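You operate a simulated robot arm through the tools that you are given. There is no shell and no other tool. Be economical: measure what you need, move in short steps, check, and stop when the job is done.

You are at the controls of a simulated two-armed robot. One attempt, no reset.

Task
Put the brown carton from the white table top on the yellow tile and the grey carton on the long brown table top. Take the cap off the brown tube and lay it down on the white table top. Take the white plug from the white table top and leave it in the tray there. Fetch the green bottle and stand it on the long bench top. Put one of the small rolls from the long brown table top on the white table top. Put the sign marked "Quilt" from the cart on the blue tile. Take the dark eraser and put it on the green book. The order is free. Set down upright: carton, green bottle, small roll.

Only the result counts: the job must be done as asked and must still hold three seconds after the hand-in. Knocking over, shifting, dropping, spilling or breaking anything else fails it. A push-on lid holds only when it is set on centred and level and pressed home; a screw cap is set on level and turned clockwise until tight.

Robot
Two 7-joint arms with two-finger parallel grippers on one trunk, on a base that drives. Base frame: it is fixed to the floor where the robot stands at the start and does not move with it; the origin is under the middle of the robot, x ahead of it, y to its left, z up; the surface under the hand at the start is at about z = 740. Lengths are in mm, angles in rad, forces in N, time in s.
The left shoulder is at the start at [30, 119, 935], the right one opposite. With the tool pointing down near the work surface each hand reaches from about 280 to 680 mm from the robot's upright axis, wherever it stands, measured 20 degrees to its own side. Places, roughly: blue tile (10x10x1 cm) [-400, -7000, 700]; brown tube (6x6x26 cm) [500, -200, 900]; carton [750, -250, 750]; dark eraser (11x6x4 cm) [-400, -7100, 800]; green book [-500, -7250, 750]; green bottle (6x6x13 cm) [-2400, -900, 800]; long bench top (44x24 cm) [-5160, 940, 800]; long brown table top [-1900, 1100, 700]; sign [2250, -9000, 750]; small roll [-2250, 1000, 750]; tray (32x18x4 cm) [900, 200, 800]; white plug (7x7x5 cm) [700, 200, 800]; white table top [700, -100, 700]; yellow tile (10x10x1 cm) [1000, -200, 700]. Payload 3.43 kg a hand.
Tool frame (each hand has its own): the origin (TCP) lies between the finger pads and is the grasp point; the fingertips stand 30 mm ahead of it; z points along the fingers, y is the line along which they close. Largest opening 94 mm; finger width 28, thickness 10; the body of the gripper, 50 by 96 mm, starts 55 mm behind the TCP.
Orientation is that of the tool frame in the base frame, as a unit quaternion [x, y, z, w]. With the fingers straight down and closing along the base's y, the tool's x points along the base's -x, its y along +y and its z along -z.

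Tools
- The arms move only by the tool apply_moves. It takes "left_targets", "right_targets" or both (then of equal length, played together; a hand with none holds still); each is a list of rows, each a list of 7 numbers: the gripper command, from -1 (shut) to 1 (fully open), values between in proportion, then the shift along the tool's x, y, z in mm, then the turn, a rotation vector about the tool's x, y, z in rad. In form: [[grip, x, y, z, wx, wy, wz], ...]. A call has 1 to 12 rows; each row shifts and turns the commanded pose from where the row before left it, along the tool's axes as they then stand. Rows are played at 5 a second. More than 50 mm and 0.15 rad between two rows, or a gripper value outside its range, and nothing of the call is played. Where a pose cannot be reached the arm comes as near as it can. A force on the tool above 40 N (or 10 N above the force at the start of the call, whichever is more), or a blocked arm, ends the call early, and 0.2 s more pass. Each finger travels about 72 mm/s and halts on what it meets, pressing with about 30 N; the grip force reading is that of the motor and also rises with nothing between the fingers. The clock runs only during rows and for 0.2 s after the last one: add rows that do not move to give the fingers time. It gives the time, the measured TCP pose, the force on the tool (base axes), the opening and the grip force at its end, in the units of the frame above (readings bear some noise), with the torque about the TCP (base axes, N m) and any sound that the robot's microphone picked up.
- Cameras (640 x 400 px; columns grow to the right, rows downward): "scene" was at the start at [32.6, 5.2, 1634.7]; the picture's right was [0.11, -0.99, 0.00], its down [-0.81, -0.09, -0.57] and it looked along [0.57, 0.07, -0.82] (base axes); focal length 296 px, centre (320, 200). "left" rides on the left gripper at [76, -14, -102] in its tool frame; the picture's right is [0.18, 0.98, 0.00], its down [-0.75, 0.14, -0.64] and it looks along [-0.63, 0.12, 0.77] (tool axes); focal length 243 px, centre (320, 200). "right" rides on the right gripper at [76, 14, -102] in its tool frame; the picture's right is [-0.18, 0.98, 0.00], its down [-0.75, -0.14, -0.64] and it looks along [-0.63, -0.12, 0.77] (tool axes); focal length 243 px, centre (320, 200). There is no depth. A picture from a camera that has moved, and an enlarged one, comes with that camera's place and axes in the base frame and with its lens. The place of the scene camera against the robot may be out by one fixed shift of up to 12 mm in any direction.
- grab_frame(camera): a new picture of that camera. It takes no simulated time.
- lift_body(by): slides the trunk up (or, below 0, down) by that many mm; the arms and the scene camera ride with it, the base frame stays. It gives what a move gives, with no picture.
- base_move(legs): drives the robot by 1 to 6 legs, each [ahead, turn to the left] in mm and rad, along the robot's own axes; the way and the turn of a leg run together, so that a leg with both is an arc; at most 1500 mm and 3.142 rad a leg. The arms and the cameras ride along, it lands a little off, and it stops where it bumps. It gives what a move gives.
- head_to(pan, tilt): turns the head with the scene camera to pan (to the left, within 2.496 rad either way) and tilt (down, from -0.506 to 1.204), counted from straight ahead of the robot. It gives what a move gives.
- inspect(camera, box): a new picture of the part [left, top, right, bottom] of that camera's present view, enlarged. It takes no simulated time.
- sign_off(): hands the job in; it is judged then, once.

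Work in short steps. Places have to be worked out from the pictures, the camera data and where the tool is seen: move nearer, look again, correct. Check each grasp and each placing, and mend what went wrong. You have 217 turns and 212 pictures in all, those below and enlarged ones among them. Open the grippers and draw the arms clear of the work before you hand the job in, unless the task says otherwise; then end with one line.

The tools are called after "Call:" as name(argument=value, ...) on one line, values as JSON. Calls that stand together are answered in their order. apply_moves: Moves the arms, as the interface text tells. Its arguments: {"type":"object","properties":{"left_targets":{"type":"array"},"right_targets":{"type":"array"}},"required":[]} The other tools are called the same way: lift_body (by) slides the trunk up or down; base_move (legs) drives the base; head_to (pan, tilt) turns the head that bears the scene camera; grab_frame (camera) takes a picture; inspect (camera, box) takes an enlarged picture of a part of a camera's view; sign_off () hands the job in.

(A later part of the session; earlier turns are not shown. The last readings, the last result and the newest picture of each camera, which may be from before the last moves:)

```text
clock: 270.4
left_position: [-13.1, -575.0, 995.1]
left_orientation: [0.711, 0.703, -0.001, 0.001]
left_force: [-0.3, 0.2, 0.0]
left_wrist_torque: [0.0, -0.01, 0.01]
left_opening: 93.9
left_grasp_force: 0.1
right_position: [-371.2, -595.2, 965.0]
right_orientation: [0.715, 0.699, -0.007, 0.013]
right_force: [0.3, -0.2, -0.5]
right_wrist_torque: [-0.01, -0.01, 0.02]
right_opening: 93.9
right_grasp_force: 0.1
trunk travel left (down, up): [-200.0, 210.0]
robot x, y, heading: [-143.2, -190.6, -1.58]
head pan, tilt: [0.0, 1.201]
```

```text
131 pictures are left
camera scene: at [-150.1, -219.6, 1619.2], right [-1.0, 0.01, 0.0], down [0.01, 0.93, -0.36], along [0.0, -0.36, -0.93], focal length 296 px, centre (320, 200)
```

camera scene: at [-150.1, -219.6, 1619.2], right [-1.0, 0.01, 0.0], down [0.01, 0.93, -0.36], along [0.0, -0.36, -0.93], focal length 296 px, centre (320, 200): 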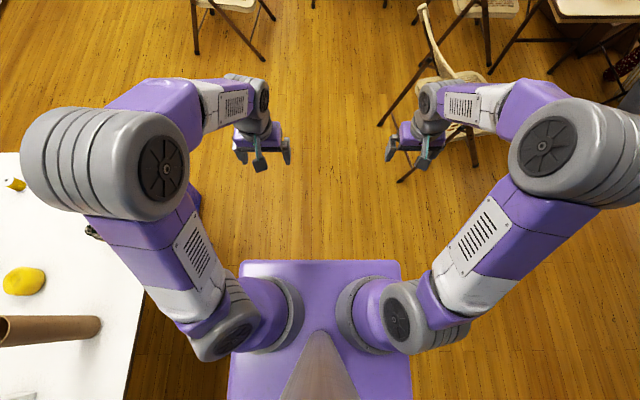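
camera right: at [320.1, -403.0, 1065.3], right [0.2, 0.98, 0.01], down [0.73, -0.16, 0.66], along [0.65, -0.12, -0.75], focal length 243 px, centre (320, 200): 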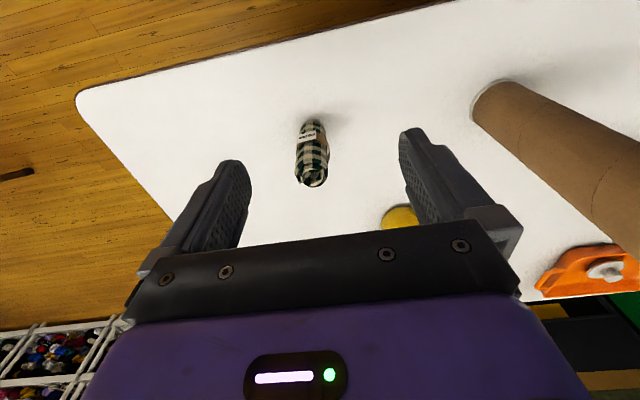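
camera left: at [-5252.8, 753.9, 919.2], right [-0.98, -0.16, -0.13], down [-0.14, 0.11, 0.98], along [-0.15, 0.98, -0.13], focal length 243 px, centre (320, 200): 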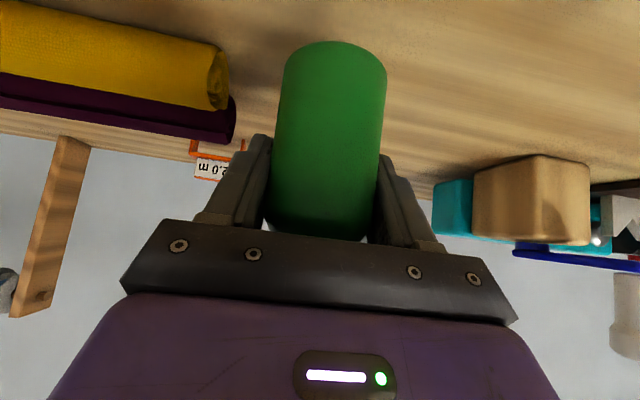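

The straight aisle is blocked by a box, but east of the grey table there is a gap of about 740 mm (table leg x≈850, chair x≈1590). I drive there by stages and look again.

Call:
base_move(legs=[[1200, 0], [0, 1.575], [1370, 0], [0, -1.571], [500, 0]])

Call:
head_to(pan=0.0, tilt=0.65)

Call:
grab_frame(camera="scene")

```text
clock: 293.1
left_position: [1338.8, -2331.8, 995.4]
left_orientation: [0.722, 0.692, -0.002, 0.001]
left_force: [0.3, -0.5, 0.4]
left_wrist_torque: [0.01, 0.01, 0.02]
left_opening: 94.1
left_grasp_force: 0.0
right_position: [979.4, -2339.8, 965.4]
right_orientation: [0.726, 0.688, -0.007, 0.013]
right_force: [-1.3, -0.2, -0.2]
right_wrist_torque: [0.0, 0.02, 0.03]
right_opening: 94.0
right_grasp_force: 0.1
trunk travel left (down, up): [-200.0, 210.0]
robot x, y, heading: [1222.0, -1943.5, -1.608]
head pan, tilt: [0.0, 1.201]
```

```text
clock: 294.0
left_position: [1339.6, -2330.0, 995.5]
left_orientation: [0.722, 0.692, -0.001, 0.001]
left_force: [0.1, -0.4, -0.6]
left_wrist_torque: [0.02, 0.0, 0.04]
left_opening: 94.1
left_grasp_force: 0.1
right_position: [978.6, -2341.1, 965.1]
right_orientation: [0.725, 0.689, -0.007, 0.013]
right_force: [-0.1, 0.2, 0.0]
right_wrist_torque: [-0.01, 0.01, -0.01]
right_opening: 94.2
right_grasp_force: 0.1
trunk travel left (down, up): [-200.0, 210.0]
robot x, y, heading: [1220.3, -1942.8, -1.61]
head pan, tilt: [0.0, 0.649]
```

```text
130 pictures are left
camera scene: at [1210.1, -2002.1, 1659.4], right [-1.0, 0.04, 0.0], down [0.02, 0.6, -0.8], along [-0.03, -0.8, -0.61], focal length 296 px, centre (320, 200)
```

scene: 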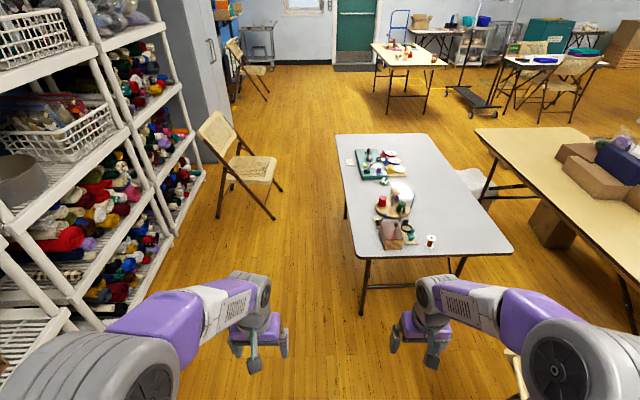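

The gap is only ≈570 mm at floor level, so I must know my base's width: I turn the left hand about its axis so that its camera looks back at the base.

Call:
apply_moves(left_targets=[[1, 0, 0, 0, 0, 0, 0.149], [1, 0, 0, 0, 0, 0, 0.149], [1, 0, 0, 0, 0, 0, 0.149], [1, 0, 0, 0, 0, 0, 0.149], [1, 0, 0, 0, 0, 0, 0.149], [1, 0, 0, 0, 0, 0, 0.149], [1, 0, 0, 0, 0, 0, 0.149], [1, 0, 0, 0, 0, 0, 0.149], [1, 0, 0, 0, 0, 0, 0.149], [1, 0, 0, 0, 0, 0, 0.149], [1, 0, 0, 0, 0, 0, 0.149], [1, 0, 0, 0, 0, 0, 0.149]])

Call:
grab_frame(camera="left")

```text
clock: 296.6
left_position: [1338.9, -2330.7, 996.1]
left_orientation: [0.991, -0.131, 0.0, 0.003]
left_force: [-0.5, -0.9, -0.6]
left_wrist_torque: [-0.01, 0.02, 0.01]
left_opening: 94.2
left_grasp_force: 0.1
right_position: [978.6, -2339.9, 966.1]
right_orientation: [0.725, 0.689, -0.007, 0.013]
right_force: [-0.2, 0.2, 0.4]
right_wrist_torque: [-0.01, 0.02, 0.04]
right_opening: 94.0
right_grasp_force: 0.2
trunk travel left (down, up): [-200.0, 210.0]
robot x, y, heading: [1221.3, -1941.6, -1.606]
head pan, tilt: [0.0, 0.649]
```

```text
129 pictures are left
camera left: at [1415.9, -2337.4, 1099.4], right [-0.08, -1.0, 0.0], down [-0.76, 0.06, 0.64], along [-0.64, 0.05, -0.77], focal length 243 px, centre (320, 200)
```

left: 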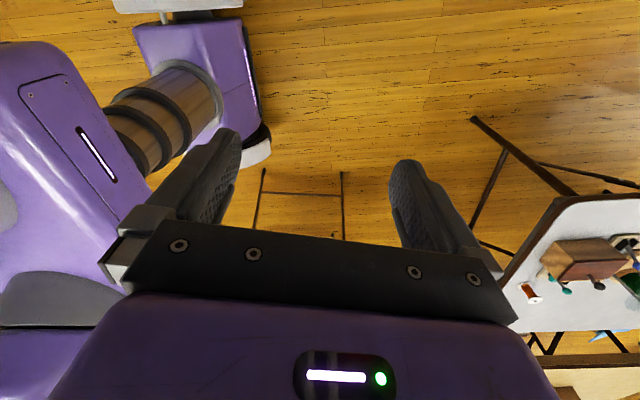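

The base comes into view but is partly hidden; I turn the hand further and look again.

Call:
apply_moves(left_targets=[[1, 0, 0, 0, 0, 0, 0.149], [1, 0, 0, 0, 0, 0, 0.149], [1, 0, 0, 0, 0, 0, 0.149], [1, 0, 0, 0, 0, 0, 0.149], [1, 0, 0, 0, 0, 0, 0.149], [1, 0, 0, 0, 0, 0, 0.149]])

Call:
grab_frame(camera="left")

```text
clock: 298.0
left_position: [1338.6, -2330.1, 994.2]
left_orientation: [0.837, -0.547, 0.002, 0.002]
left_force: [0.3, -0.1, 0.1]
left_wrist_torque: [-0.04, -0.01, -0.03]
left_opening: 93.9
left_grasp_force: 0.0
right_position: [979.3, -2339.3, 966.0]
right_orientation: [0.725, 0.688, -0.007, 0.012]
right_force: [0.2, -0.2, -0.2]
right_wrist_torque: [-0.02, 0.01, -0.01]
right_opening: 93.9
right_grasp_force: 0.1
trunk travel left (down, up): [-200.0, 210.0]
robot x, y, heading: [1222.8, -1944.0, -1.606]
head pan, tilt: [0.0, 0.649]
```

```text
128 pictures are left
camera left: at [1381.8, -2395.7, 1099.2], right [-0.83, -0.56, 0.0], down [-0.43, 0.64, 0.64], along [-0.36, 0.53, -0.77], focal length 243 px, centre (320, 200)
```

left: 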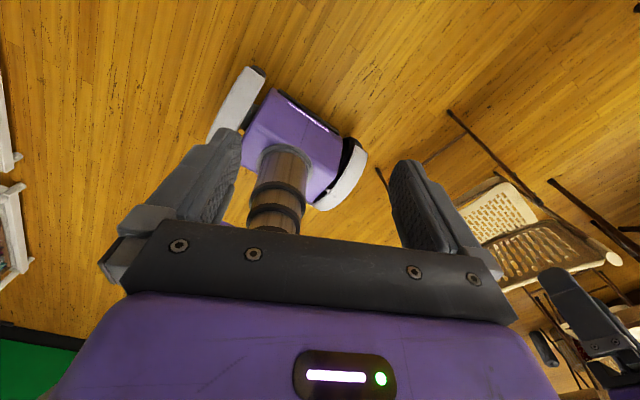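

The base is about 510 mm wide over the wheel fenders, so the 590 mm gap at x≈920…1518 is passable if centred at x≈1220. I turn the hand back and drive to just before it with the heading trued up.

Call:
apply_moves(left_targets=[[1, 0, 0, 0, 0, 0, -0.149], [1, 0, 0, 0, 0, 0, -0.149], [1, 0, 0, 0, 0, 0, -0.149], [1, 0, 0, 0, 0, 0, -0.149], [1, 0, 0, 0, 0, 0, -0.149], [1, 0, 0, 0, 0, 0, -0.149], [1, 0, 0, 0, 0, 0, -0.149], [1, 0, 0, 0, 0, 0, -0.149], [1, 0, 0, 0, 0, 0, -0.149], [1, 0, 0, 0, 0, 0, -0.149], [1, 0, 0, 0, 0, 0, -0.149], [1, 0, 0, 0, 0, 0, -0.149]])

Call:
apply_moves(left_targets=[[1, 0, 0, 0, 0, 0, -0.149], [1, 0, 0, 0, 0, 0, -0.149], [1, 0, 0, 0, 0, 0, -0.149], [1, 0, 0, 0, 0, 0, -0.149], [1, 0, 0, 0, 0, 0, -0.149], [1, 0, 0, 0, 0, 0, -0.149]])

Call:
base_move(legs=[[0, 0.036], [1350, 0]])

Call:
head_to(pan=0.0, tilt=0.9)

Call:
grab_frame(camera="scene")

```text
clock: 300.6
left_position: [1338.7, -2331.0, 994.9]
left_orientation: [0.95, 0.314, 0.0, 0.001]
left_force: [-0.2, -0.6, -0.2]
left_wrist_torque: [0.01, 0.0, 0.0]
left_opening: 93.9
left_grasp_force: 0.1
right_position: [979.3, -2340.0, 965.4]
right_orientation: [0.726, 0.688, -0.008, 0.013]
right_force: [-0.3, -0.2, -0.5]
right_wrist_torque: [0.0, 0.0, 0.03]
right_opening: 93.7
right_grasp_force: 0.0
trunk travel left (down, up): [-200.0, 210.0]
robot x, y, heading: [1221.2, -1939.9, -1.611]
head pan, tilt: [0.0, 0.649]
```

```text
clock: 302.0
left_position: [1339.0, -2331.0, 995.4]
left_orientation: [0.72, 0.694, -0.001, 0.001]
left_force: [0.1, -1.0, 0.9]
left_wrist_torque: [0.03, 0.02, -0.01]
left_opening: 93.9
left_grasp_force: 0.0
right_position: [978.4, -2340.1, 966.6]
right_orientation: [0.726, 0.688, -0.007, 0.012]
right_force: [0.5, 0.5, 0.5]
right_wrist_torque: [-0.02, 0.0, 0.01]
right_opening: 94.0
right_grasp_force: 0.1
trunk travel left (down, up): [-200.0, 210.0]
robot x, y, heading: [1217.9, -1940.8, -1.609]
head pan, tilt: [0.0, 0.649]
```

```text
clock: 309.2
left_position: [1372.8, -3679.0, 994.4]
left_orientation: [0.702, 0.713, -0.001, 0.001]
left_force: [0.3, -0.1, 0.0]
left_wrist_torque: [-0.04, -0.04, 0.02]
left_opening: 93.9
left_grasp_force: 0.0
right_position: [1014.8, -3709.1, 965.5]
right_orientation: [0.706, 0.708, -0.007, 0.013]
right_force: [-0.2, 0.0, -0.2]
right_wrist_torque: [0.02, 0.01, 0.01]
right_opening: 94.1
right_grasp_force: 0.0
trunk travel left (down, up): [-200.0, 210.0]
robot x, y, heading: [1229.5, -3300.2, -1.545]
head pan, tilt: [0.0, 0.649]
```

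```text
clock: 309.9
left_position: [1372.7, -3678.1, 995.3]
left_orientation: [0.701, 0.713, -0.001, 0.002]
left_force: [-0.4, 0.3, -0.3]
left_wrist_torque: [0.01, -0.01, 0.02]
left_opening: 94.0
left_grasp_force: 0.0
right_position: [1015.7, -3707.9, 965.2]
right_orientation: [0.705, 0.709, -0.006, 0.013]
right_force: [0.3, -0.8, 0.6]
right_wrist_torque: [0.02, -0.04, -0.03]
right_opening: 93.9
right_grasp_force: 0.1
trunk travel left (down, up): [-200.0, 210.0]
robot x, y, heading: [1233.5, -3295.9, -1.548]
head pan, tilt: [0.0, 0.901]
```

```text
127 pictures are left
camera scene: at [1226.2, -3346.2, 1639.1], right [-1.0, -0.02, 0.0], down [-0.02, 0.78, -0.62], along [0.01, -0.62, -0.78], focal length 296 px, centre (320, 200)
```

scene: 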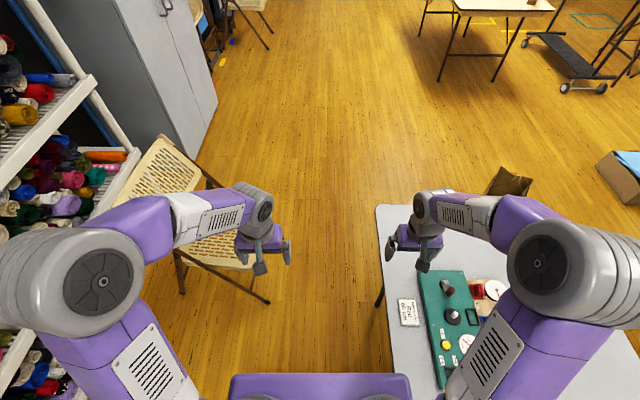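

Measured again: table leg x≈900, chair foot x≈1521, centre 1210. I trim the heading slightly and go half the way, then verify.

Call:
base_move(legs=[[0, -0.06], [330, 0]])

```text
clock: 312.6
left_position: [1335.7, -4019.4, 994.3]
left_orientation: [0.724, 0.69, -0.002, 0.002]
left_force: [0.2, -1.2, 0.8]
left_wrist_torque: [0.03, 0.0, -0.02]
left_opening: 94.3
left_grasp_force: 0.1
right_position: [975.4, -4024.6, 964.9]
right_orientation: [0.727, 0.686, -0.007, 0.012]
right_force: [0.6, -0.2, 0.1]
right_wrist_torque: [0.0, 0.01, 0.0]
right_opening: 94.1
right_grasp_force: 0.0
trunk travel left (down, up): [-200.0, 210.0]
robot x, y, heading: [1222.3, -3629.4, -1.615]
head pan, tilt: [0.0, 0.901]
```

On line. I drive through.

Call:
base_move(legs=[[950, 0]])

Call:
head_to(pan=-0.2, tilt=0.5)

Call:
grab_frame(camera="scene")

```text
clock: 314.2
left_position: [1329.3, -4126.4, 994.7]
left_orientation: [0.727, 0.686, -0.002, 0.002]
left_force: [0.0, 0.6, -0.7]
left_wrist_torque: [-0.01, -0.02, -0.02]
left_opening: 94.4
left_grasp_force: 0.0
right_position: [969.3, -4129.1, 965.4]
right_orientation: [0.731, 0.682, -0.008, 0.013]
right_force: [-0.1, -0.2, 0.7]
right_wrist_torque: [-0.02, 0.02, 0.02]
right_opening: 94.0
right_grasp_force: 0.1
trunk travel left (down, up): [-200.0, 210.0]
robot x, y, heading: [1218.7, -3738.8, -1.63]
head pan, tilt: [0.0, 0.901]
stopped in leg 1: the robot was blocked; the commanded pose is now the measured one
```

```text
clock: 315.1
left_position: [1327.9, -4127.0, 993.9]
left_orientation: [0.727, 0.686, -0.002, 0.001]
left_force: [-0.3, -0.4, -0.2]
left_wrist_torque: [-0.02, 0.0, -0.02]
left_opening: 94.0
left_grasp_force: 0.1
right_position: [969.6, -4129.7, 965.4]
right_orientation: [0.73, 0.683, -0.008, 0.013]
right_force: [0.1, -1.1, 0.1]
right_wrist_torque: [-0.03, 0.0, 0.0]
right_opening: 93.8
right_grasp_force: 0.0
trunk travel left (down, up): [-200.0, 210.0]
robot x, y, heading: [1213.9, -3735.5, -1.625]
head pan, tilt: [-0.201, 0.499]
```

```text
126 pictures are left
camera scene: at [1188.2, -3796.9, 1672.8], right [-0.97, 0.25, 0.0], down [0.12, 0.46, -0.88], along [-0.22, -0.85, -0.48], focal length 296 px, centre (320, 200)
```

scene: 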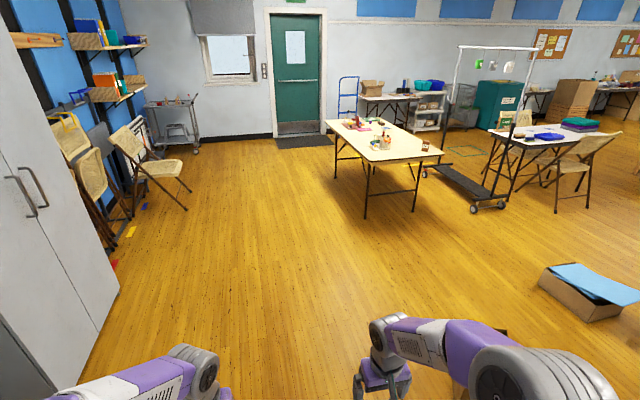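

The base was blocked right at the leg/foot line, so it is wider than judged. I back off a little and check what it touched.

Call:
base_move(legs=[[-330, 0]])

Call:
head_to(pan=0.0, tilt=0.9)

Call:
grab_frame(camera="scene")

```text
clock: 317.3
left_position: [1346.5, -3796.2, 993.7]
left_orientation: [0.727, 0.686, -0.001, 0.001]
left_force: [0.7, 0.2, 0.4]
left_wrist_torque: [-0.01, -0.01, 0.02]
left_opening: 94.1
left_grasp_force: 0.1
right_position: [986.4, -3798.4, 964.7]
right_orientation: [0.731, 0.682, -0.007, 0.012]
right_force: [-0.9, 0.0, -0.2]
right_wrist_torque: [-0.01, 0.02, -0.01]
right_opening: 93.9
right_grasp_force: 0.0
trunk travel left (down, up): [-200.0, 210.0]
robot x, y, heading: [1232.4, -3406.0, -1.626]
head pan, tilt: [-0.201, 0.499]
```

```text
clock: 318.2
left_position: [1345.9, -3795.9, 993.8]
left_orientation: [0.728, 0.686, -0.001, 0.001]
left_force: [-0.1, -0.3, 0.5]
left_wrist_torque: [0.0, -0.03, -0.03]
left_opening: 94.1
left_grasp_force: 0.1
right_position: [985.9, -3799.3, 966.2]
right_orientation: [0.731, 0.682, -0.006, 0.012]
right_force: [0.1, 0.0, 0.3]
right_wrist_torque: [0.0, 0.0, 0.0]
right_opening: 93.9
right_grasp_force: 0.1
trunk travel left (down, up): [-200.0, 210.0]
robot x, y, heading: [1234.9, -3405.8, -1.629]
head pan, tilt: [0.0, 0.901]
```

```text
125 pictures are left
camera scene: at [1224.7, -3453.6, 1639.1], right [-1.0, 0.06, 0.0], down [0.04, 0.78, -0.62], along [-0.03, -0.62, -0.78], focal length 296 px, centre (320, 200)
```

scene: 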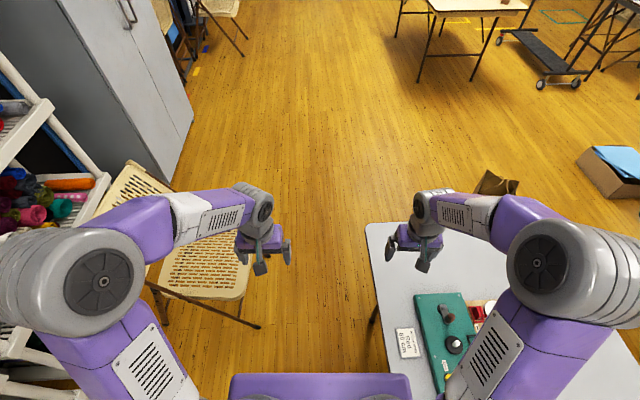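

Nothing appears moved, but the gap (~610) is too tight for my base. I'll take the western way instead: back north, then west past the white table to the open floor.

Call:
base_move(legs=[[0, 0.058], [-1000, 0], [-980, 0], [0, -1.571]])

```text
clock: 332.2
left_position: [845.2, -1582.2, 995.7]
left_orientation: [1.0, 0.001, -0.002, 0.0]
left_force: [0.5, 0.8, 0.3]
left_wrist_torque: [0.01, 0.02, -0.05]
left_opening: 94.1
left_grasp_force: 0.0
right_position: [819.6, -1223.3, 965.9]
right_orientation: [1.0, -0.005, -0.014, 0.005]
right_force: [-0.2, -0.8, 0.9]
right_wrist_torque: [0.01, 0.0, -0.01]
right_opening: 94.1
right_grasp_force: 0.0
trunk travel left (down, up): [-200.0, 210.0]
robot x, y, heading: [1227.2, -1447.5, -3.138]
head pan, tilt: [0.0, 0.901]
```

Now west and around the table corner again.

Call:
base_move(legs=[[1140, 0], [0, -1.31], [1000, 0], [0, 1.15], [1300, 0], [1200, 0]])

Call:
head_to(pan=0.9, tilt=0.45)

Call:
grab_frame(camera="scene")

```text
clock: 360.9
left_position: [-3050.9, -209.9, 994.2]
left_orientation: [0.997, -0.071, -0.002, 0.0]
left_force: [-0.5, 1.0, -1.3]
left_wrist_torque: [0.01, -0.01, 0.01]
left_opening: 93.9
left_grasp_force: 0.1
right_position: [-3024.3, 150.1, 965.6]
right_orientation: [0.997, -0.076, -0.013, 0.004]
right_force: [0.3, -0.7, 0.3]
right_wrist_torque: [-0.04, -0.02, 0.04]
right_opening: 93.8
right_grasp_force: 0.1
trunk travel left (down, up): [-200.0, 210.0]
robot x, y, heading: [-2650.6, -130.0, 3.006]
head pan, tilt: [0.0, 0.901]
```

```text
clock: 362.1
left_position: [-3050.1, -209.7, 995.0]
left_orientation: [0.998, -0.071, -0.002, 0.0]
left_force: [0.0, 0.1, 0.3]
left_wrist_torque: [0.0, 0.02, 0.0]
left_opening: 94.0
left_grasp_force: 0.1
right_position: [-3024.7, 151.1, 966.5]
right_orientation: [0.997, -0.075, -0.013, 0.004]
right_force: [1.2, 0.1, 0.0]
right_wrist_torque: [0.0, 0.0, -0.04]
right_opening: 93.8
right_grasp_force: 0.1
trunk travel left (down, up): [-200.0, 210.0]
robot x, y, heading: [-2653.0, -131.6, 3.005]
head pan, tilt: [0.901, 0.45]
```

```text
124 pictures are left
camera scene: at [-2698.7, -201.7, 1677.3], right [-0.69, 0.72, 0.0], down [0.31, 0.3, -0.9], along [-0.65, -0.62, -0.44], focal length 296 px, centre (320, 200)
```

scene: 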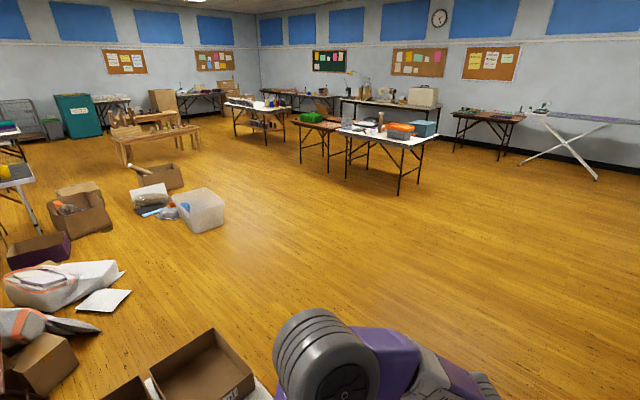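

Wide open floor to the west, with clutter only between x≈-2700 and -4100, y≈-2900 to -4300. I skirt it on the west side.

Call:
base_move(legs=[[850, 0], [0, 1.372], [1500, 0], [1500, 0], [370, 0], [0, 0.5]])

Call:
head_to(pan=0.6, tilt=0.4)

Call:
grab_frame(camera="scene")

```text
clock: 387.5
left_position: [-4409.5, -3568.6, 994.9]
left_orientation: [0.644, 0.765, -0.001, 0.001]
left_force: [0.5, 0.7, -0.2]
left_wrist_torque: [0.01, -0.01, -0.04]
left_opening: 94.0
left_grasp_force: 0.2
right_position: [-4759.8, -3653.3, 965.1]
right_orientation: [0.649, 0.761, -0.005, 0.013]
right_force: [-0.7, 0.3, -0.3]
right_wrist_torque: [-0.01, 0.0, -0.03]
right_opening: 93.8
right_grasp_force: 0.1
trunk travel left (down, up): [-200.0, 210.0]
robot x, y, heading: [-4605.8, -3213.8, -1.394]
head pan, tilt: [0.901, 0.45]
```

```text
clock: 388.3
left_position: [-4410.3, -3568.8, 995.3]
left_orientation: [0.644, 0.765, -0.001, 0.002]
left_force: [0.3, 0.0, 0.7]
left_wrist_torque: [0.01, 0.01, 0.04]
left_opening: 93.9
left_grasp_force: 0.0
right_position: [-4760.1, -3652.5, 964.7]
right_orientation: [0.649, 0.761, -0.006, 0.012]
right_force: [1.0, 0.3, -0.8]
right_wrist_torque: [-0.02, 0.0, 0.03]
right_opening: 93.7
right_grasp_force: 0.0
trunk travel left (down, up): [-200.0, 210.0]
robot x, y, heading: [-4605.1, -3216.3, -1.397]
head pan, tilt: [0.6, 0.4]
```

```text
123 pictures are left
camera scene: at [-4555.5, -3252.3, 1682.0], right [-0.71, -0.7, 0.0], down [-0.27, 0.28, -0.92], along [0.64, -0.66, -0.39], focal length 296 px, centre (320, 200)
```

scene: 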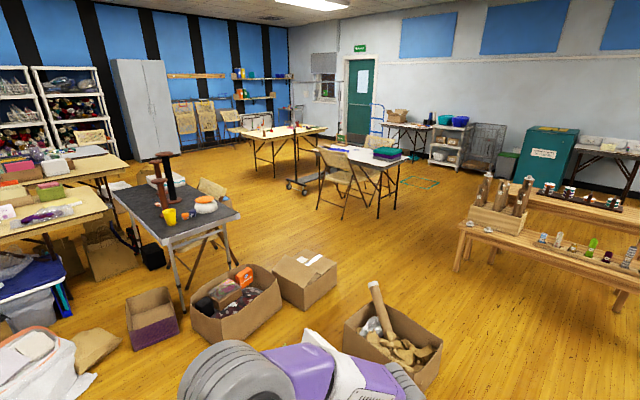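

The way is clear between the box and the wooden bench, then south between bench and chair group. I follow that.

Call:
base_move(legs=[[0, -0.109], [1500, 0], [430, 0], [0, 1.254], [1320, 0], [0, -1.374]])

Call:
head_to(pan=0.4, tilt=0.5)

Call:
grab_frame(camera="scene")

```text
clock: 411.1
left_position: [-3194.3, -5913.3, 993.7]
left_orientation: [0.746, 0.666, -0.002, 0.001]
left_force: [0.2, 0.7, -0.1]
left_wrist_torque: [0.03, -0.02, 0.0]
left_opening: 94.1
left_grasp_force: 0.1
right_position: [-3553.3, -5896.5, 964.1]
right_orientation: [0.75, 0.662, -0.007, 0.012]
right_force: [0.0, 0.1, 0.4]
right_wrist_torque: [0.02, -0.01, 0.01]
right_opening: 94.3
right_grasp_force: 0.0
trunk travel left (down, up): [-200.0, 210.0]
robot x, y, heading: [-3280.9, -5518.6, -1.679]
head pan, tilt: [0.6, 0.4]
```

```text
clock: 411.8
left_position: [-3192.9, -5912.3, 994.0]
left_orientation: [0.746, 0.666, -0.001, 0.001]
left_force: [1.0, -0.8, -0.5]
left_wrist_torque: [-0.01, -0.01, -0.02]
left_opening: 94.1
left_grasp_force: 0.1
right_position: [-3552.7, -5898.0, 965.0]
right_orientation: [0.749, 0.662, -0.007, 0.011]
right_force: [-0.8, 0.0, -0.5]
right_wrist_torque: [0.02, 0.0, -0.01]
right_opening: 93.8
right_grasp_force: 0.0
trunk travel left (down, up): [-200.0, 210.0]
robot x, y, heading: [-3282.7, -5517.3, -1.685]
head pan, tilt: [0.4, 0.499]
```

```text
122 pictures are left
camera scene: at [-3261.3, -5577.4, 1672.9], right [-0.96, -0.29, 0.0], down [-0.14, 0.46, -0.88], along [0.25, -0.84, -0.48], focal length 296 px, centre (320, 200)
```

scene: 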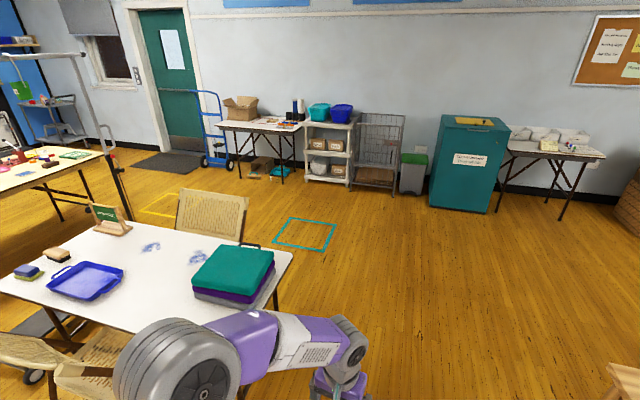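

Clear: I go south along x≈-3280 to y≈-7850, then east towards the tile table.

Call:
base_move(legs=[[0, 0.114], [1500, 0], [830, 0], [0, 1.571], [1400, 0]])

Call:
head_to(pan=0.3, tilt=0.5)

Call:
grab_frame(camera="scene")

```text
clock: 434.2
left_position: [-1490.3, -7695.9, 994.4]
left_orientation: [-0.002, 1.0, 0.0, 0.002]
left_force: [-0.3, 0.1, 0.8]
left_wrist_torque: [0.01, -0.01, -0.01]
left_opening: 94.1
left_grasp_force: 0.3
right_position: [-1466.1, -8055.8, 964.4]
right_orientation: [0.005, 1.0, 0.005, 0.014]
right_force: [-0.3, -0.2, 0.1]
right_wrist_torque: [0.03, -0.01, 0.03]
right_opening: 93.8
right_grasp_force: 0.2
trunk travel left (down, up): [-200.0, 210.0]
robot x, y, heading: [-1875.6, -7832.0, 0.006]
head pan, tilt: [0.4, 0.499]
```

```text
clock: 434.9
left_position: [-1491.3, -7696.4, 994.6]
left_orientation: [-0.001, 1.0, -0.001, 0.003]
left_force: [-0.5, 0.0, 1.1]
left_wrist_torque: [0.04, -0.03, 0.01]
left_opening: 93.9
left_grasp_force: 0.1
right_position: [-1466.4, -8055.9, 965.6]
right_orientation: [0.004, 1.0, 0.004, 0.013]
right_force: [0.0, -0.2, -0.1]
right_wrist_torque: [0.03, 0.01, -0.02]
right_opening: 94.1
right_grasp_force: 0.1
trunk travel left (down, up): [-200.0, 210.0]
robot x, y, heading: [-1872.7, -7826.6, 0.003]
head pan, tilt: [0.3, 0.499]
```

```text
121 pictures are left
camera scene: at [-1827.0, -7806.2, 1672.9], right [0.3, -0.95, 0.0], down [-0.46, -0.14, -0.88], along [0.84, 0.27, -0.48], focal length 296 px, centre (320, 200)
```

scene: 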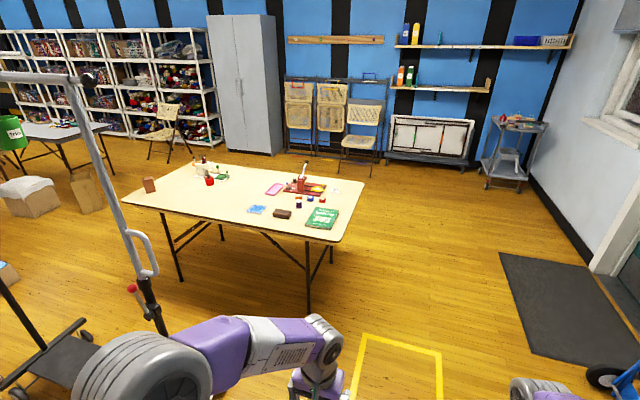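

The tile, eraser and green book lie along the table's west side; a garment rack stands west of it (ends at y≈-7200). I park at about (-800,-7400), heading 0.6, south of the rack.

Call:
base_move(legs=[[775, 0], [0, 0.957], [500, 0], [0, -0.36]])

Call:
head_to(pan=0.0, tilt=0.85)

Call:
grab_frame(camera="scene")

```text
clock: 445.2
left_position: [-583.8, -7080.1, 995.4]
left_orientation: [-0.307, 0.952, 0.001, 0.003]
left_force: [-1.1, 0.0, -0.8]
left_wrist_torque: [0.03, 0.01, 0.0]
left_opening: 93.9
left_grasp_force: 0.1
right_position: [-354.8, -7357.7, 964.8]
right_orientation: [-0.302, 0.953, 0.008, 0.011]
right_force: [0.6, -0.3, 0.0]
right_wrist_torque: [0.02, 0.0, -0.03]
right_opening: 94.0
right_grasp_force: 0.1
trunk travel left (down, up): [-200.0, 210.0]
robot x, y, heading: [-817.4, -7414.6, 0.629]
head pan, tilt: [0.3, 0.499]
```

```text
clock: 446.1
left_position: [-583.7, -7079.4, 994.9]
left_orientation: [-0.308, 0.952, 0.0, 0.003]
left_force: [-0.1, -0.2, 0.6]
left_wrist_torque: [-0.02, -0.01, 0.0]
left_opening: 94.0
left_grasp_force: 0.1
right_position: [-354.2, -7357.9, 965.0]
right_orientation: [-0.301, 0.953, 0.008, 0.012]
right_force: [0.4, -0.6, -1.0]
right_wrist_torque: [-0.02, -0.01, -0.01]
right_opening: 94.0
right_grasp_force: 0.0
trunk travel left (down, up): [-200.0, 210.0]
robot x, y, heading: [-817.7, -7414.2, 0.63]
head pan, tilt: [0.0, 0.85]
```

```text
120 pictures are left
camera scene: at [-787.1, -7385.9, 1643.0], right [0.59, -0.81, 0.0], down [-0.61, -0.44, -0.66], along [0.53, 0.39, -0.75], focal length 296 px, centre (320, 200)
```

scene: 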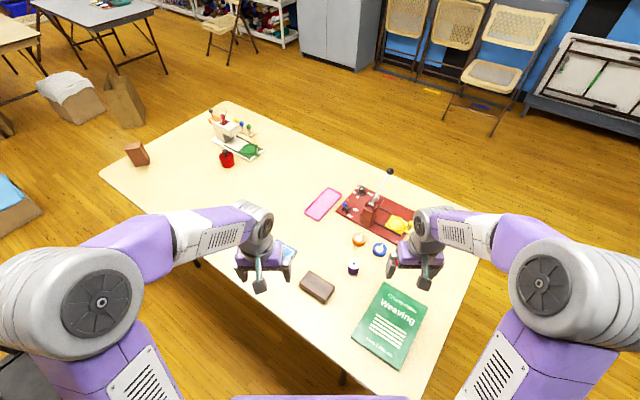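

Eraser near (-470,-7139), its long side about along y; book centre near (-430,-7370). I clear the left hand and bring the right hand over the eraser, turned to close across its short side.

Call:
apply_moves(left_targets=[[1, 0, 40, -20, 0, 0, 0], [1, 10, 40, -20, 0, 0, 0], [1, 20, 30, -10, 0, 0, 0], [1, 30, 0, 0, 0, 0, 0], [1, 0, 0, 0, 0, 0, 0], [1, 0, 0, 0, 0, 0, 0], [1, 0, 0, 0, 0, 0, 0], [1, 0, 0, 0, 0, 0, 0], [1, 0, 0, 0, 0, 0, 0], [1, 0, 0, 0, 0, 0, 0], [1, 0, 0, 0, 0, 0, 0], [1, 0, 0, 0, 0, 0, 0]], right_targets=[[1, 0, 0, 0, 0, 0, 0], [1, 0, 0, 0, 0, 0, 0], [1, -7, 48, 0, 0, 0, 0], [1, -7, 48, 0, 0, 0, 0], [1, -7, 48, 0, 0, 0, 0], [1, -7, 48, 0, 0, 0, 0], [1, -7, 48, 0, 0, 0, -0.14], [1, 0, 0, 0, 0, 0, -0.149], [1, 0, 0, 0, 0, 0, -0.149], [1, 0, 0, 0, 0, 0, -0.149], [1, 0, 0, 0, 0, 0, -0.149], [1, 0, 0, 0, 0, 0, -0.149]])

Call:
grab_frame(camera="right")

Call:
grab_frame(camera="scene")

```text
clock: 448.7
left_position: [-697.0, -7025.4, 1044.3]
left_orientation: [-0.306, 0.952, 0.001, 0.001]
left_force: [0.3, -0.5, -0.5]
left_wrist_torque: [-0.01, 0.03, -0.03]
left_opening: 94.2
left_grasp_force: 0.0
right_position: [-461.5, -7140.3, 968.3]
right_orientation: [-0.681, 0.732, 0.003, 0.013]
right_force: [0.9, 0.6, -0.4]
right_wrist_torque: [-0.02, 0.01, 0.03]
right_opening: 94.0
right_grasp_force: 0.0
trunk travel left (down, up): [-200.0, 210.0]
robot x, y, heading: [-813.9, -7412.7, 0.629]
head pan, tilt: [0.0, 0.85]
```

```text
119 pictures are left
camera right: at [-485.4, -7218.8, 1068.2], right [-0.97, 0.25, -0.01], down [0.18, 0.73, 0.66], along [0.17, 0.64, -0.75], focal length 243 px, centre (320, 200)
```

right: 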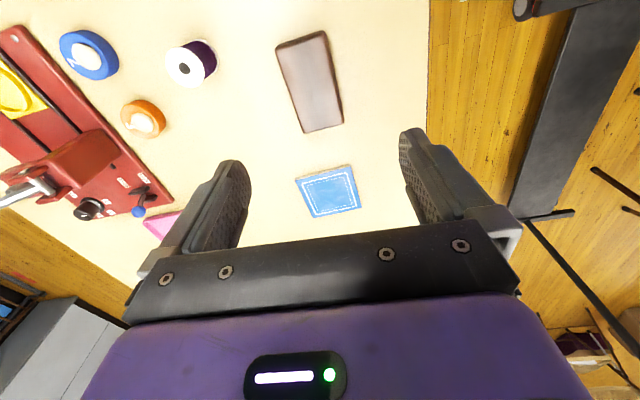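

```text
118 pictures are left
camera scene: at [-787.0, -7386.1, 1642.9], right [0.59, -0.81, 0.0], down [-0.61, -0.44, -0.66], along [0.53, 0.39, -0.75], focal length 296 px, centre (320, 200)
```

scene: 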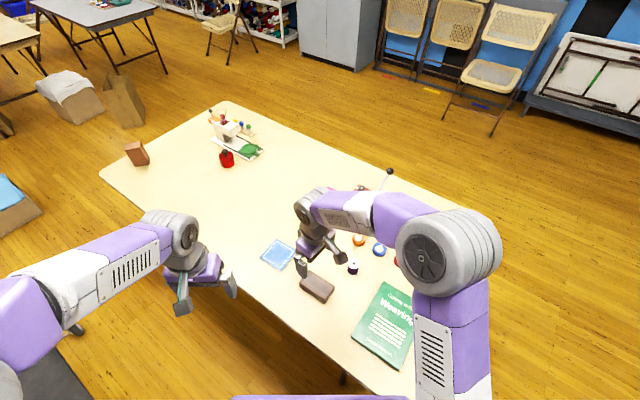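

The eraser is square to y, centre about (-452,-7135). I align, lower to z≈785 and check.

Call:
apply_moves(right_targets=[[1, -6, -9, 0, 0, 0, -0.072], [1, 0, 0, 45, 0, 0, 0], [1, 0, 0, 45, 0, 0, 0], [1, 0, 0, 45, 0, 0, 0], [1, 0, 0, 30, 0, 0, 0], [1, 0, 0, 15, 0, 0, 0], [1, 0, 0, 0, 0, 0, 0]])

Call:
grab_frame(camera="right")

```text
clock: 450.3
left_position: [-697.6, -7024.6, 1045.1]
left_orientation: [-0.308, 0.951, 0.001, 0.003]
left_force: [0.1, -0.7, 0.1]
left_wrist_torque: [-0.01, 0.02, 0.02]
left_opening: 93.9
left_grasp_force: 0.1
right_position: [-450.6, -7129.3, 787.8]
right_orientation: [0.707, -0.707, -0.002, -0.014]
right_force: [-0.1, -0.4, -0.4]
right_wrist_torque: [-0.01, 0.0, 0.01]
right_opening: 94.0
right_grasp_force: 0.0
trunk travel left (down, up): [-200.0, 210.0]
robot x, y, heading: [-812.1, -7413.8, 0.628]
head pan, tilt: [0.0, 0.85]
```

```text
117 pictures are left
camera right: at [-468.0, -7209.6, 888.1], right [-0.98, 0.18, -0.01], down [0.13, 0.74, 0.66], along [0.13, 0.65, -0.75], focal length 243 px, centre (320, 200)
```

right: 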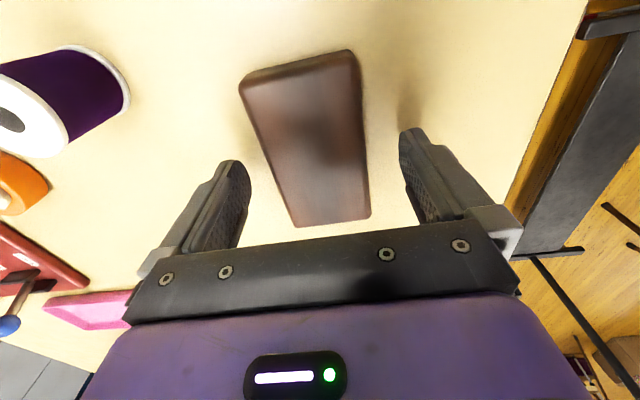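

Well centred. I go 14 mm lower and close.

Call:
apply_moves(right_targets=[[1, 2, 0, 8, 0, 0, 0], [1, 0, 0, 5, 0, 0, 0], [-1, 0, 0, 0, 0, 0, 0], [-1, 0, 0, 0, 0, 0, 0], [-1, 0, 0, 0, 0, 0, 0], [-1, 0, 0, 0, 0, 0, 0], [-1, 0, 0, -20, 0, 0, 0], [-1, 0, 0, -40, 0, 0, 0], [-1, 0, 0, -40, 0, 0, 0]])

Call:
grab_frame(camera="right")

Call:
grab_frame(camera="scene")

```text
clock: 452.3
left_position: [-697.3, -7025.7, 1045.5]
left_orientation: [-0.307, 0.952, 0.001, 0.002]
left_force: [-1.0, 0.0, 0.3]
left_wrist_torque: [0.0, 0.03, 0.01]
left_opening: 94.1
left_grasp_force: 0.1
right_position: [-453.0, -7135.5, 876.3]
right_orientation: [-0.707, 0.707, 0.002, 0.013]
right_force: [0.0, -0.1, -0.4]
right_wrist_torque: [-0.02, 0.02, -0.02]
right_opening: 57.6
right_grasp_force: 30.1
trunk travel left (down, up): [-200.0, 210.0]
robot x, y, heading: [-818.7, -7410.4, 0.628]
head pan, tilt: [0.0, 0.85]
```

```text
116 pictures are left
camera right: at [-469.7, -7215.0, 975.3], right [-0.98, 0.18, -0.01], down [0.13, 0.74, 0.66], along [0.13, 0.65, -0.75], focal length 243 px, centre (320, 200)
```

right: 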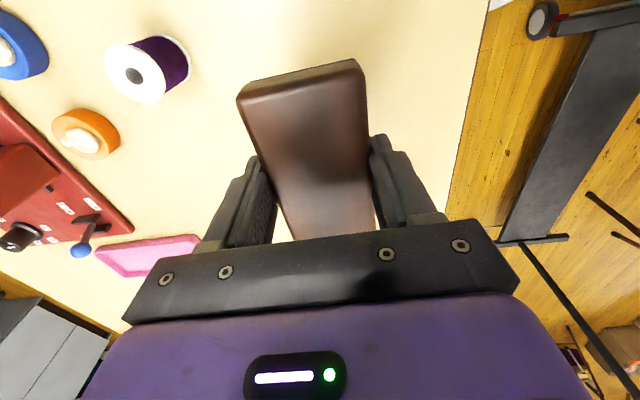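

```text
115 pictures are left
camera scene: at [-787.5, -7386.4, 1642.9], right [0.59, -0.81, 0.0], down [-0.61, -0.44, -0.66], along [0.53, 0.39, -0.75], focal length 296 px, centre (320, 200)
```

scene: 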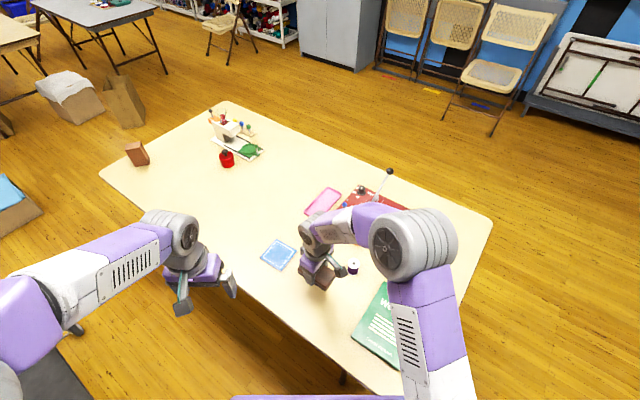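

Eraser held (57.6 mm). Book spans about x -523…-305, y -7446…-7307; I carry the eraser over its middle (-414,-7376).

Call:
apply_moves(right_targets=[[-1, 48, -8, 0, 0, 0, 0], [-1, 48, -8, 0, 0, 0, 0], [-1, 48, -8, 0, 0, 0, 0], [-1, 48, -8, 0, 0, 0, 0], [-1, 48, -7, 0, 0, 0, 0], [-1, 0, 0, 30, 0, 0, 0], [-1, 0, 0, 30, 0, 0, 0], [-1, 0, 0, 0, 0, 0, 0]])

Call:
grab_frame(camera="right")

Call:
inspect(camera="scene", box=[260, 230, 500, 380])

```text
clock: 454.1
left_position: [-698.5, -7024.6, 1044.8]
left_orientation: [-0.306, 0.952, 0.0, 0.002]
left_force: [0.1, -0.7, -0.4]
left_wrist_torque: [0.01, 0.0, -0.01]
left_opening: 93.9
left_grasp_force: 0.0
right_position: [-411.2, -7372.1, 810.2]
right_orientation: [-0.707, 0.708, 0.002, 0.014]
right_force: [-0.3, 0.6, -0.4]
right_wrist_torque: [0.0, 0.02, -0.03]
right_opening: 57.5
right_grasp_force: 29.9
trunk travel left (down, up): [-200.0, 210.0]
robot x, y, heading: [-815.7, -7410.6, 0.631]
head pan, tilt: [0.0, 0.85]
```

```text
114 pictures are left
camera right: at [-429.1, -7451.6, 909.5], right [-0.98, 0.18, -0.01], down [0.13, 0.74, 0.66], along [0.13, 0.65, -0.75], focal length 243 px, centre (320, 200)
```

right: 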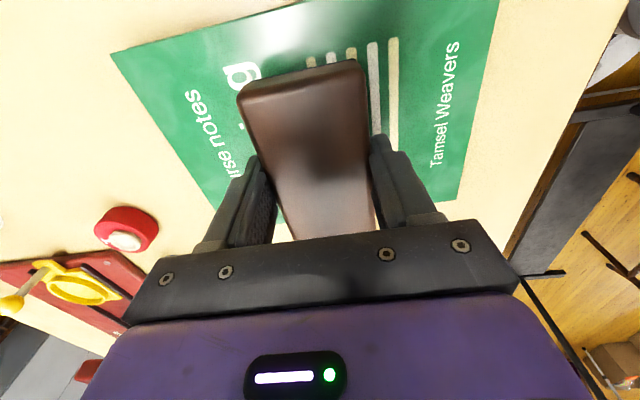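

```text
2.67 times, centred on (380, 305) of scene
camera zoom: at [-787.3, -7386.0, 1642.9], right [0.59, -0.81, 0.0], down [-0.61, -0.44, -0.66], along [0.53, 0.39, -0.75], focal length 789 px, centre (160, -80)
```

zoom: 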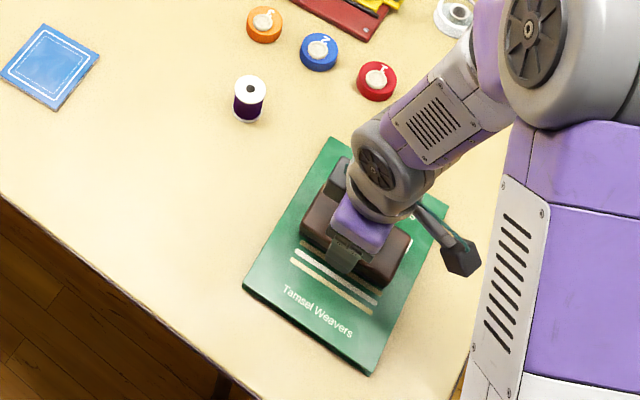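

The eraser is over the book's middle; I lower to contact.

Call:
apply_moves(right_targets=[[-1, 0, 0, 8, 0, 0, 0], [-1, 0, 0, 4, 0, 0, 0], [-1, 0, 0, 2, 0, 0, 0], [-1, 0, 0, 2, 0, 0, 0], [-1, 0, 0, 2, 0, 0, 0], [-1, 0, 0, 2, 0, 0, 0]])

```text
clock: 455.5
left_position: [-698.3, -7026.4, 1045.5]
left_orientation: [-0.307, 0.952, -0.001, 0.002]
left_force: [-0.2, -0.1, -0.1]
left_wrist_torque: [0.03, 0.0, 0.01]
left_opening: 93.6
left_grasp_force: 0.1
right_position: [-412.0, -7372.4, 793.0]
right_orientation: [0.708, -0.706, 0.0, -0.015]
right_force: [-3.3, -2.4, 26.1]
right_wrist_torque: [-0.18, 0.86, 0.05]
right_opening: 57.5
right_grasp_force: 29.8
trunk travel left (down, up): [-200.0, 210.0]
robot x, y, heading: [-817.2, -7413.9, 0.632]
head pan, tilt: [0.0, 0.85]
stopped in row 6 (right hand): the force on the tool passed its limit at 44 N (the readings are from after the stop); the commanded pose is now the measured one
```

Contact. I let go, rise, and turn the hand back.

Call:
apply_moves(right_targets=[[-1, 0, 0, -1, 0, 0, 0], [1, 0, 0, 0, 0, 0, 0], [1, 0, 0, 0, 0, 0, 0], [1, 0, 0, -40, 0, 0, 0], [1, 0, 0, -45, 0, 0, 0], [1, 0, 0, -45, 0, 0, 0], [1, 0, 0, -45, 0, 0, 0.14], [1, 0, 0, 0, 0, 0, 0.149], [1, 0, 0, 0, 0, 0, 0.149], [1, 0, 0, 0, 0, 0, 0.149], [1, 0, 0, 0, 0, 0, 0.149], [1, 0, 0, 0, 0, 0, 0.149]])

Call:
head_to(pan=0.0, tilt=0.85)

Call:
grab_frame(camera="scene")

```text
clock: 458.1
left_position: [-697.7, -7025.2, 1046.0]
left_orientation: [-0.307, 0.952, 0.001, 0.001]
left_force: [0.7, -0.2, 0.0]
left_wrist_torque: [0.01, -0.02, 0.0]
left_opening: 94.0
left_grasp_force: 0.1
right_position: [-414.6, -7376.2, 968.1]
right_orientation: [-0.335, 0.942, 0.007, 0.013]
right_force: [0.3, 0.6, 0.3]
right_wrist_torque: [0.02, 0.01, 0.03]
right_opening: 93.9
right_grasp_force: 0.0
trunk travel left (down, up): [-200.0, 210.0]
robot x, y, heading: [-813.1, -7410.8, 0.628]
head pan, tilt: [0.0, 0.85]
```

```text
clock: 458.7
left_position: [-696.9, -7025.7, 1045.8]
left_orientation: [-0.307, 0.952, 0.001, 0.002]
left_force: [-0.6, 0.1, -0.1]
left_wrist_torque: [-0.03, -0.01, -0.02]
left_opening: 94.0
left_grasp_force: 0.1
right_position: [-414.1, -7376.2, 968.9]
right_orientation: [-0.337, 0.942, 0.007, 0.014]
right_force: [-0.6, 0.9, -0.2]
right_wrist_torque: [0.0, -0.01, 0.02]
right_opening: 94.1
right_grasp_force: 0.0
trunk travel left (down, up): [-200.0, 210.0]
robot x, y, heading: [-813.4, -7414.1, 0.629]
head pan, tilt: [0.0, 0.85]
```

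```text
112 pictures are left
camera scene: at [-787.1, -7386.1, 1642.9], right [0.59, -0.81, 0.0], down [-0.61, -0.44, -0.66], along [0.53, 0.39, -0.75], focal length 296 px, centre (320, 200)
```

scene: 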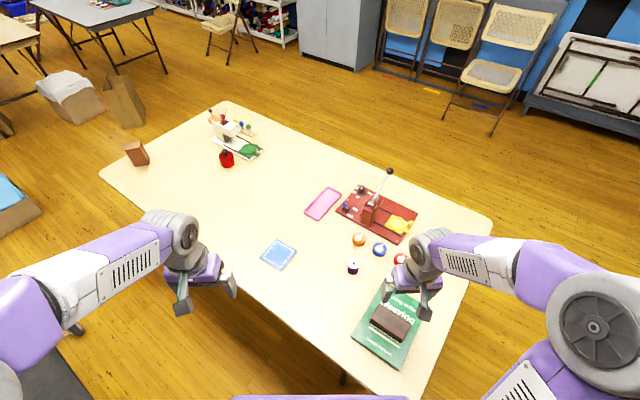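

The eraser lies on the green book. Now for the sign: I back out, drive east along y≈-8100 and look at the cart.

Call:
base_move(legs=[[0, 0.33], [-520, 0], [0, -1.07], [1500, 0], [900, 0]])

Call:
head_to(pan=-0.6, tilt=0.6)

Call:
grab_frame(camera="scene")

```text
clock: 476.8
left_position: [1630.5, -7816.4, 1044.3]
left_orientation: [0.039, 0.999, 0.0, 0.002]
left_force: [0.8, -0.2, 1.2]
left_wrist_torque: [0.02, 0.0, -0.03]
left_opening: 93.9
left_grasp_force: 0.0
right_position: [1618.5, -8264.4, 969.1]
right_orientation: [0.009, 1.0, 0.003, 0.015]
right_force: [0.2, 0.1, -0.6]
right_wrist_torque: [0.01, -0.01, 0.0]
right_opening: 94.0
right_grasp_force: 0.1
trunk travel left (down, up): [-200.0, 210.0]
robot x, y, heading: [1289.3, -8034.7, -0.073]
head pan, tilt: [0.0, 0.85]
```

```text
clock: 477.8
left_position: [1630.2, -7816.2, 1045.8]
left_orientation: [0.04, 0.999, -0.001, 0.002]
left_force: [-0.3, 0.4, -0.2]
left_wrist_torque: [-0.01, 0.0, -0.05]
left_opening: 93.8
left_grasp_force: 0.1
right_position: [1617.9, -8265.6, 967.9]
right_orientation: [0.008, 1.0, 0.003, 0.015]
right_force: [-0.1, 0.1, 0.1]
right_wrist_torque: [-0.02, -0.03, -0.01]
right_opening: 94.4
right_grasp_force: 0.1
trunk travel left (down, up): [-200.0, 210.0]
robot x, y, heading: [1287.6, -8034.8, -0.072]
head pan, tilt: [-0.6, 0.6]
```

```text
111 pictures are left
camera scene: at [1318.4, -8088.5, 1663.8], right [-0.62, -0.78, 0.0], down [-0.44, 0.35, -0.82], along [0.64, -0.51, -0.57], focal length 296 px, centre (320, 200)
```

scene: 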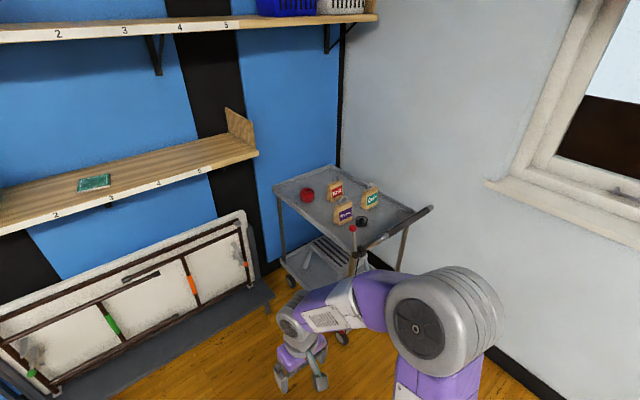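

Three small signs stand on the cart; I enlarge to read them.

Call:
inspect(camera="scene", box=[270, 160, 430, 260])

```text
4.00 times, centred on (350, 210) of scene
camera zoom: at [1318.4, -8088.5, 1663.8], right [-0.62, -0.78, 0.0], down [-0.44, 0.35, -0.82], along [0.64, -0.51, -0.57], focal length 1183 px, centre (200, 160)
```

zoom: 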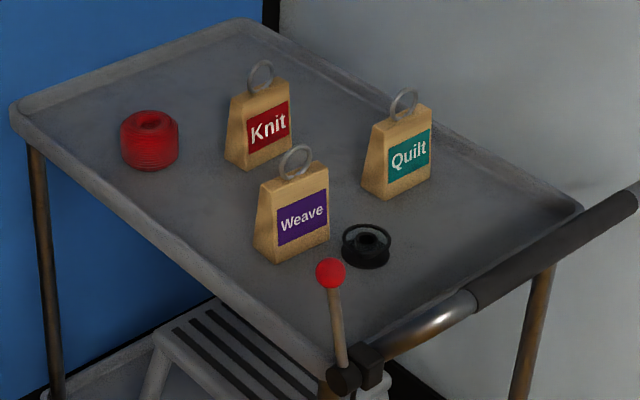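

"Quilt" is the rear right sign, about (2122,-9050). I raise the right hand (a red-balled lever stands at the cart's corner) and drive to about (1690,-8590) heading -0.6.

Call:
apply_moves(right_targets=[[1, 0, 0, -45, 0, 0, 0], [1, 0, 0, -45, 0, 0, 0], [1, 0, 0, 0, 0, 0, 0]])

Call:
base_move(legs=[[0, -0.872], [670, 0], [0, 0.344]])

Call:
head_to(pan=-0.15, tilt=0.8)

Call:
grab_frame(camera="scene")

```text
clock: 478.6
left_position: [1628.9, -7815.9, 1044.1]
left_orientation: [0.039, 0.999, 0.0, 0.002]
left_force: [0.5, 0.6, 1.0]
left_wrist_torque: [0.01, -0.02, 0.0]
left_opening: 93.9
left_grasp_force: 0.0
right_position: [1614.3, -8266.8, 1059.5]
right_orientation: [0.008, 1.0, 0.003, 0.015]
right_force: [0.5, -0.2, 0.2]
right_wrist_torque: [0.01, 0.02, 0.0]
right_opening: 94.0
right_grasp_force: 0.0
trunk travel left (down, up): [-200.0, 210.0]
robot x, y, heading: [1290.1, -8034.4, -0.081]
head pan, tilt: [-0.6, 0.6]
```

```text
clock: 485.6
left_position: [2072.6, -8571.7, 1045.5]
left_orientation: [0.308, 0.951, -0.001, 0.002]
left_force: [-1.1, 0.1, 0.7]
left_wrist_torque: [0.02, -0.02, 0.02]
left_opening: 93.9
left_grasp_force: 0.1
right_position: [1823.4, -8948.4, 1059.3]
right_orientation: [0.279, 0.96, -0.002, 0.015]
right_force: [-0.4, 0.0, -0.2]
right_wrist_torque: [0.01, 0.01, 0.0]
right_opening: 94.0
right_grasp_force: 0.0
trunk travel left (down, up): [-200.0, 210.0]
robot x, y, heading: [1668.9, -8579.6, -0.624]
head pan, tilt: [-0.6, 0.6]
```

```text
clock: 486.6
left_position: [2073.6, -8571.2, 1045.1]
left_orientation: [0.308, 0.951, -0.001, 0.002]
left_force: [0.0, -0.3, 0.0]
left_wrist_torque: [0.01, 0.03, 0.02]
left_opening: 94.0
left_grasp_force: 0.0
right_position: [1824.0, -8949.4, 1059.3]
right_orientation: [0.279, 0.96, -0.002, 0.016]
right_force: [-0.1, 0.7, 0.2]
right_wrist_torque: [0.03, 0.0, 0.02]
right_opening: 93.7
right_grasp_force: 0.1
trunk travel left (down, up): [-200.0, 210.0]
robot x, y, heading: [1665.2, -8579.8, -0.624]
head pan, tilt: [-0.15, 0.799]
```

```text
109 pictures are left
camera scene: at [1692.3, -8620.4, 1647.0], right [-0.7, -0.72, 0.0], down [-0.51, 0.5, -0.7], along [0.5, -0.49, -0.72], focal length 296 px, centre (320, 200)
```

scene: 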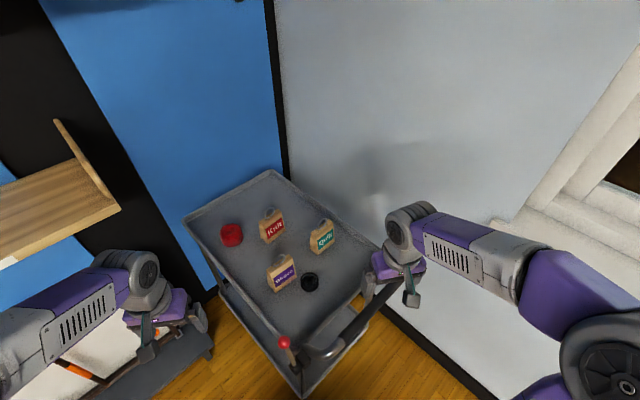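

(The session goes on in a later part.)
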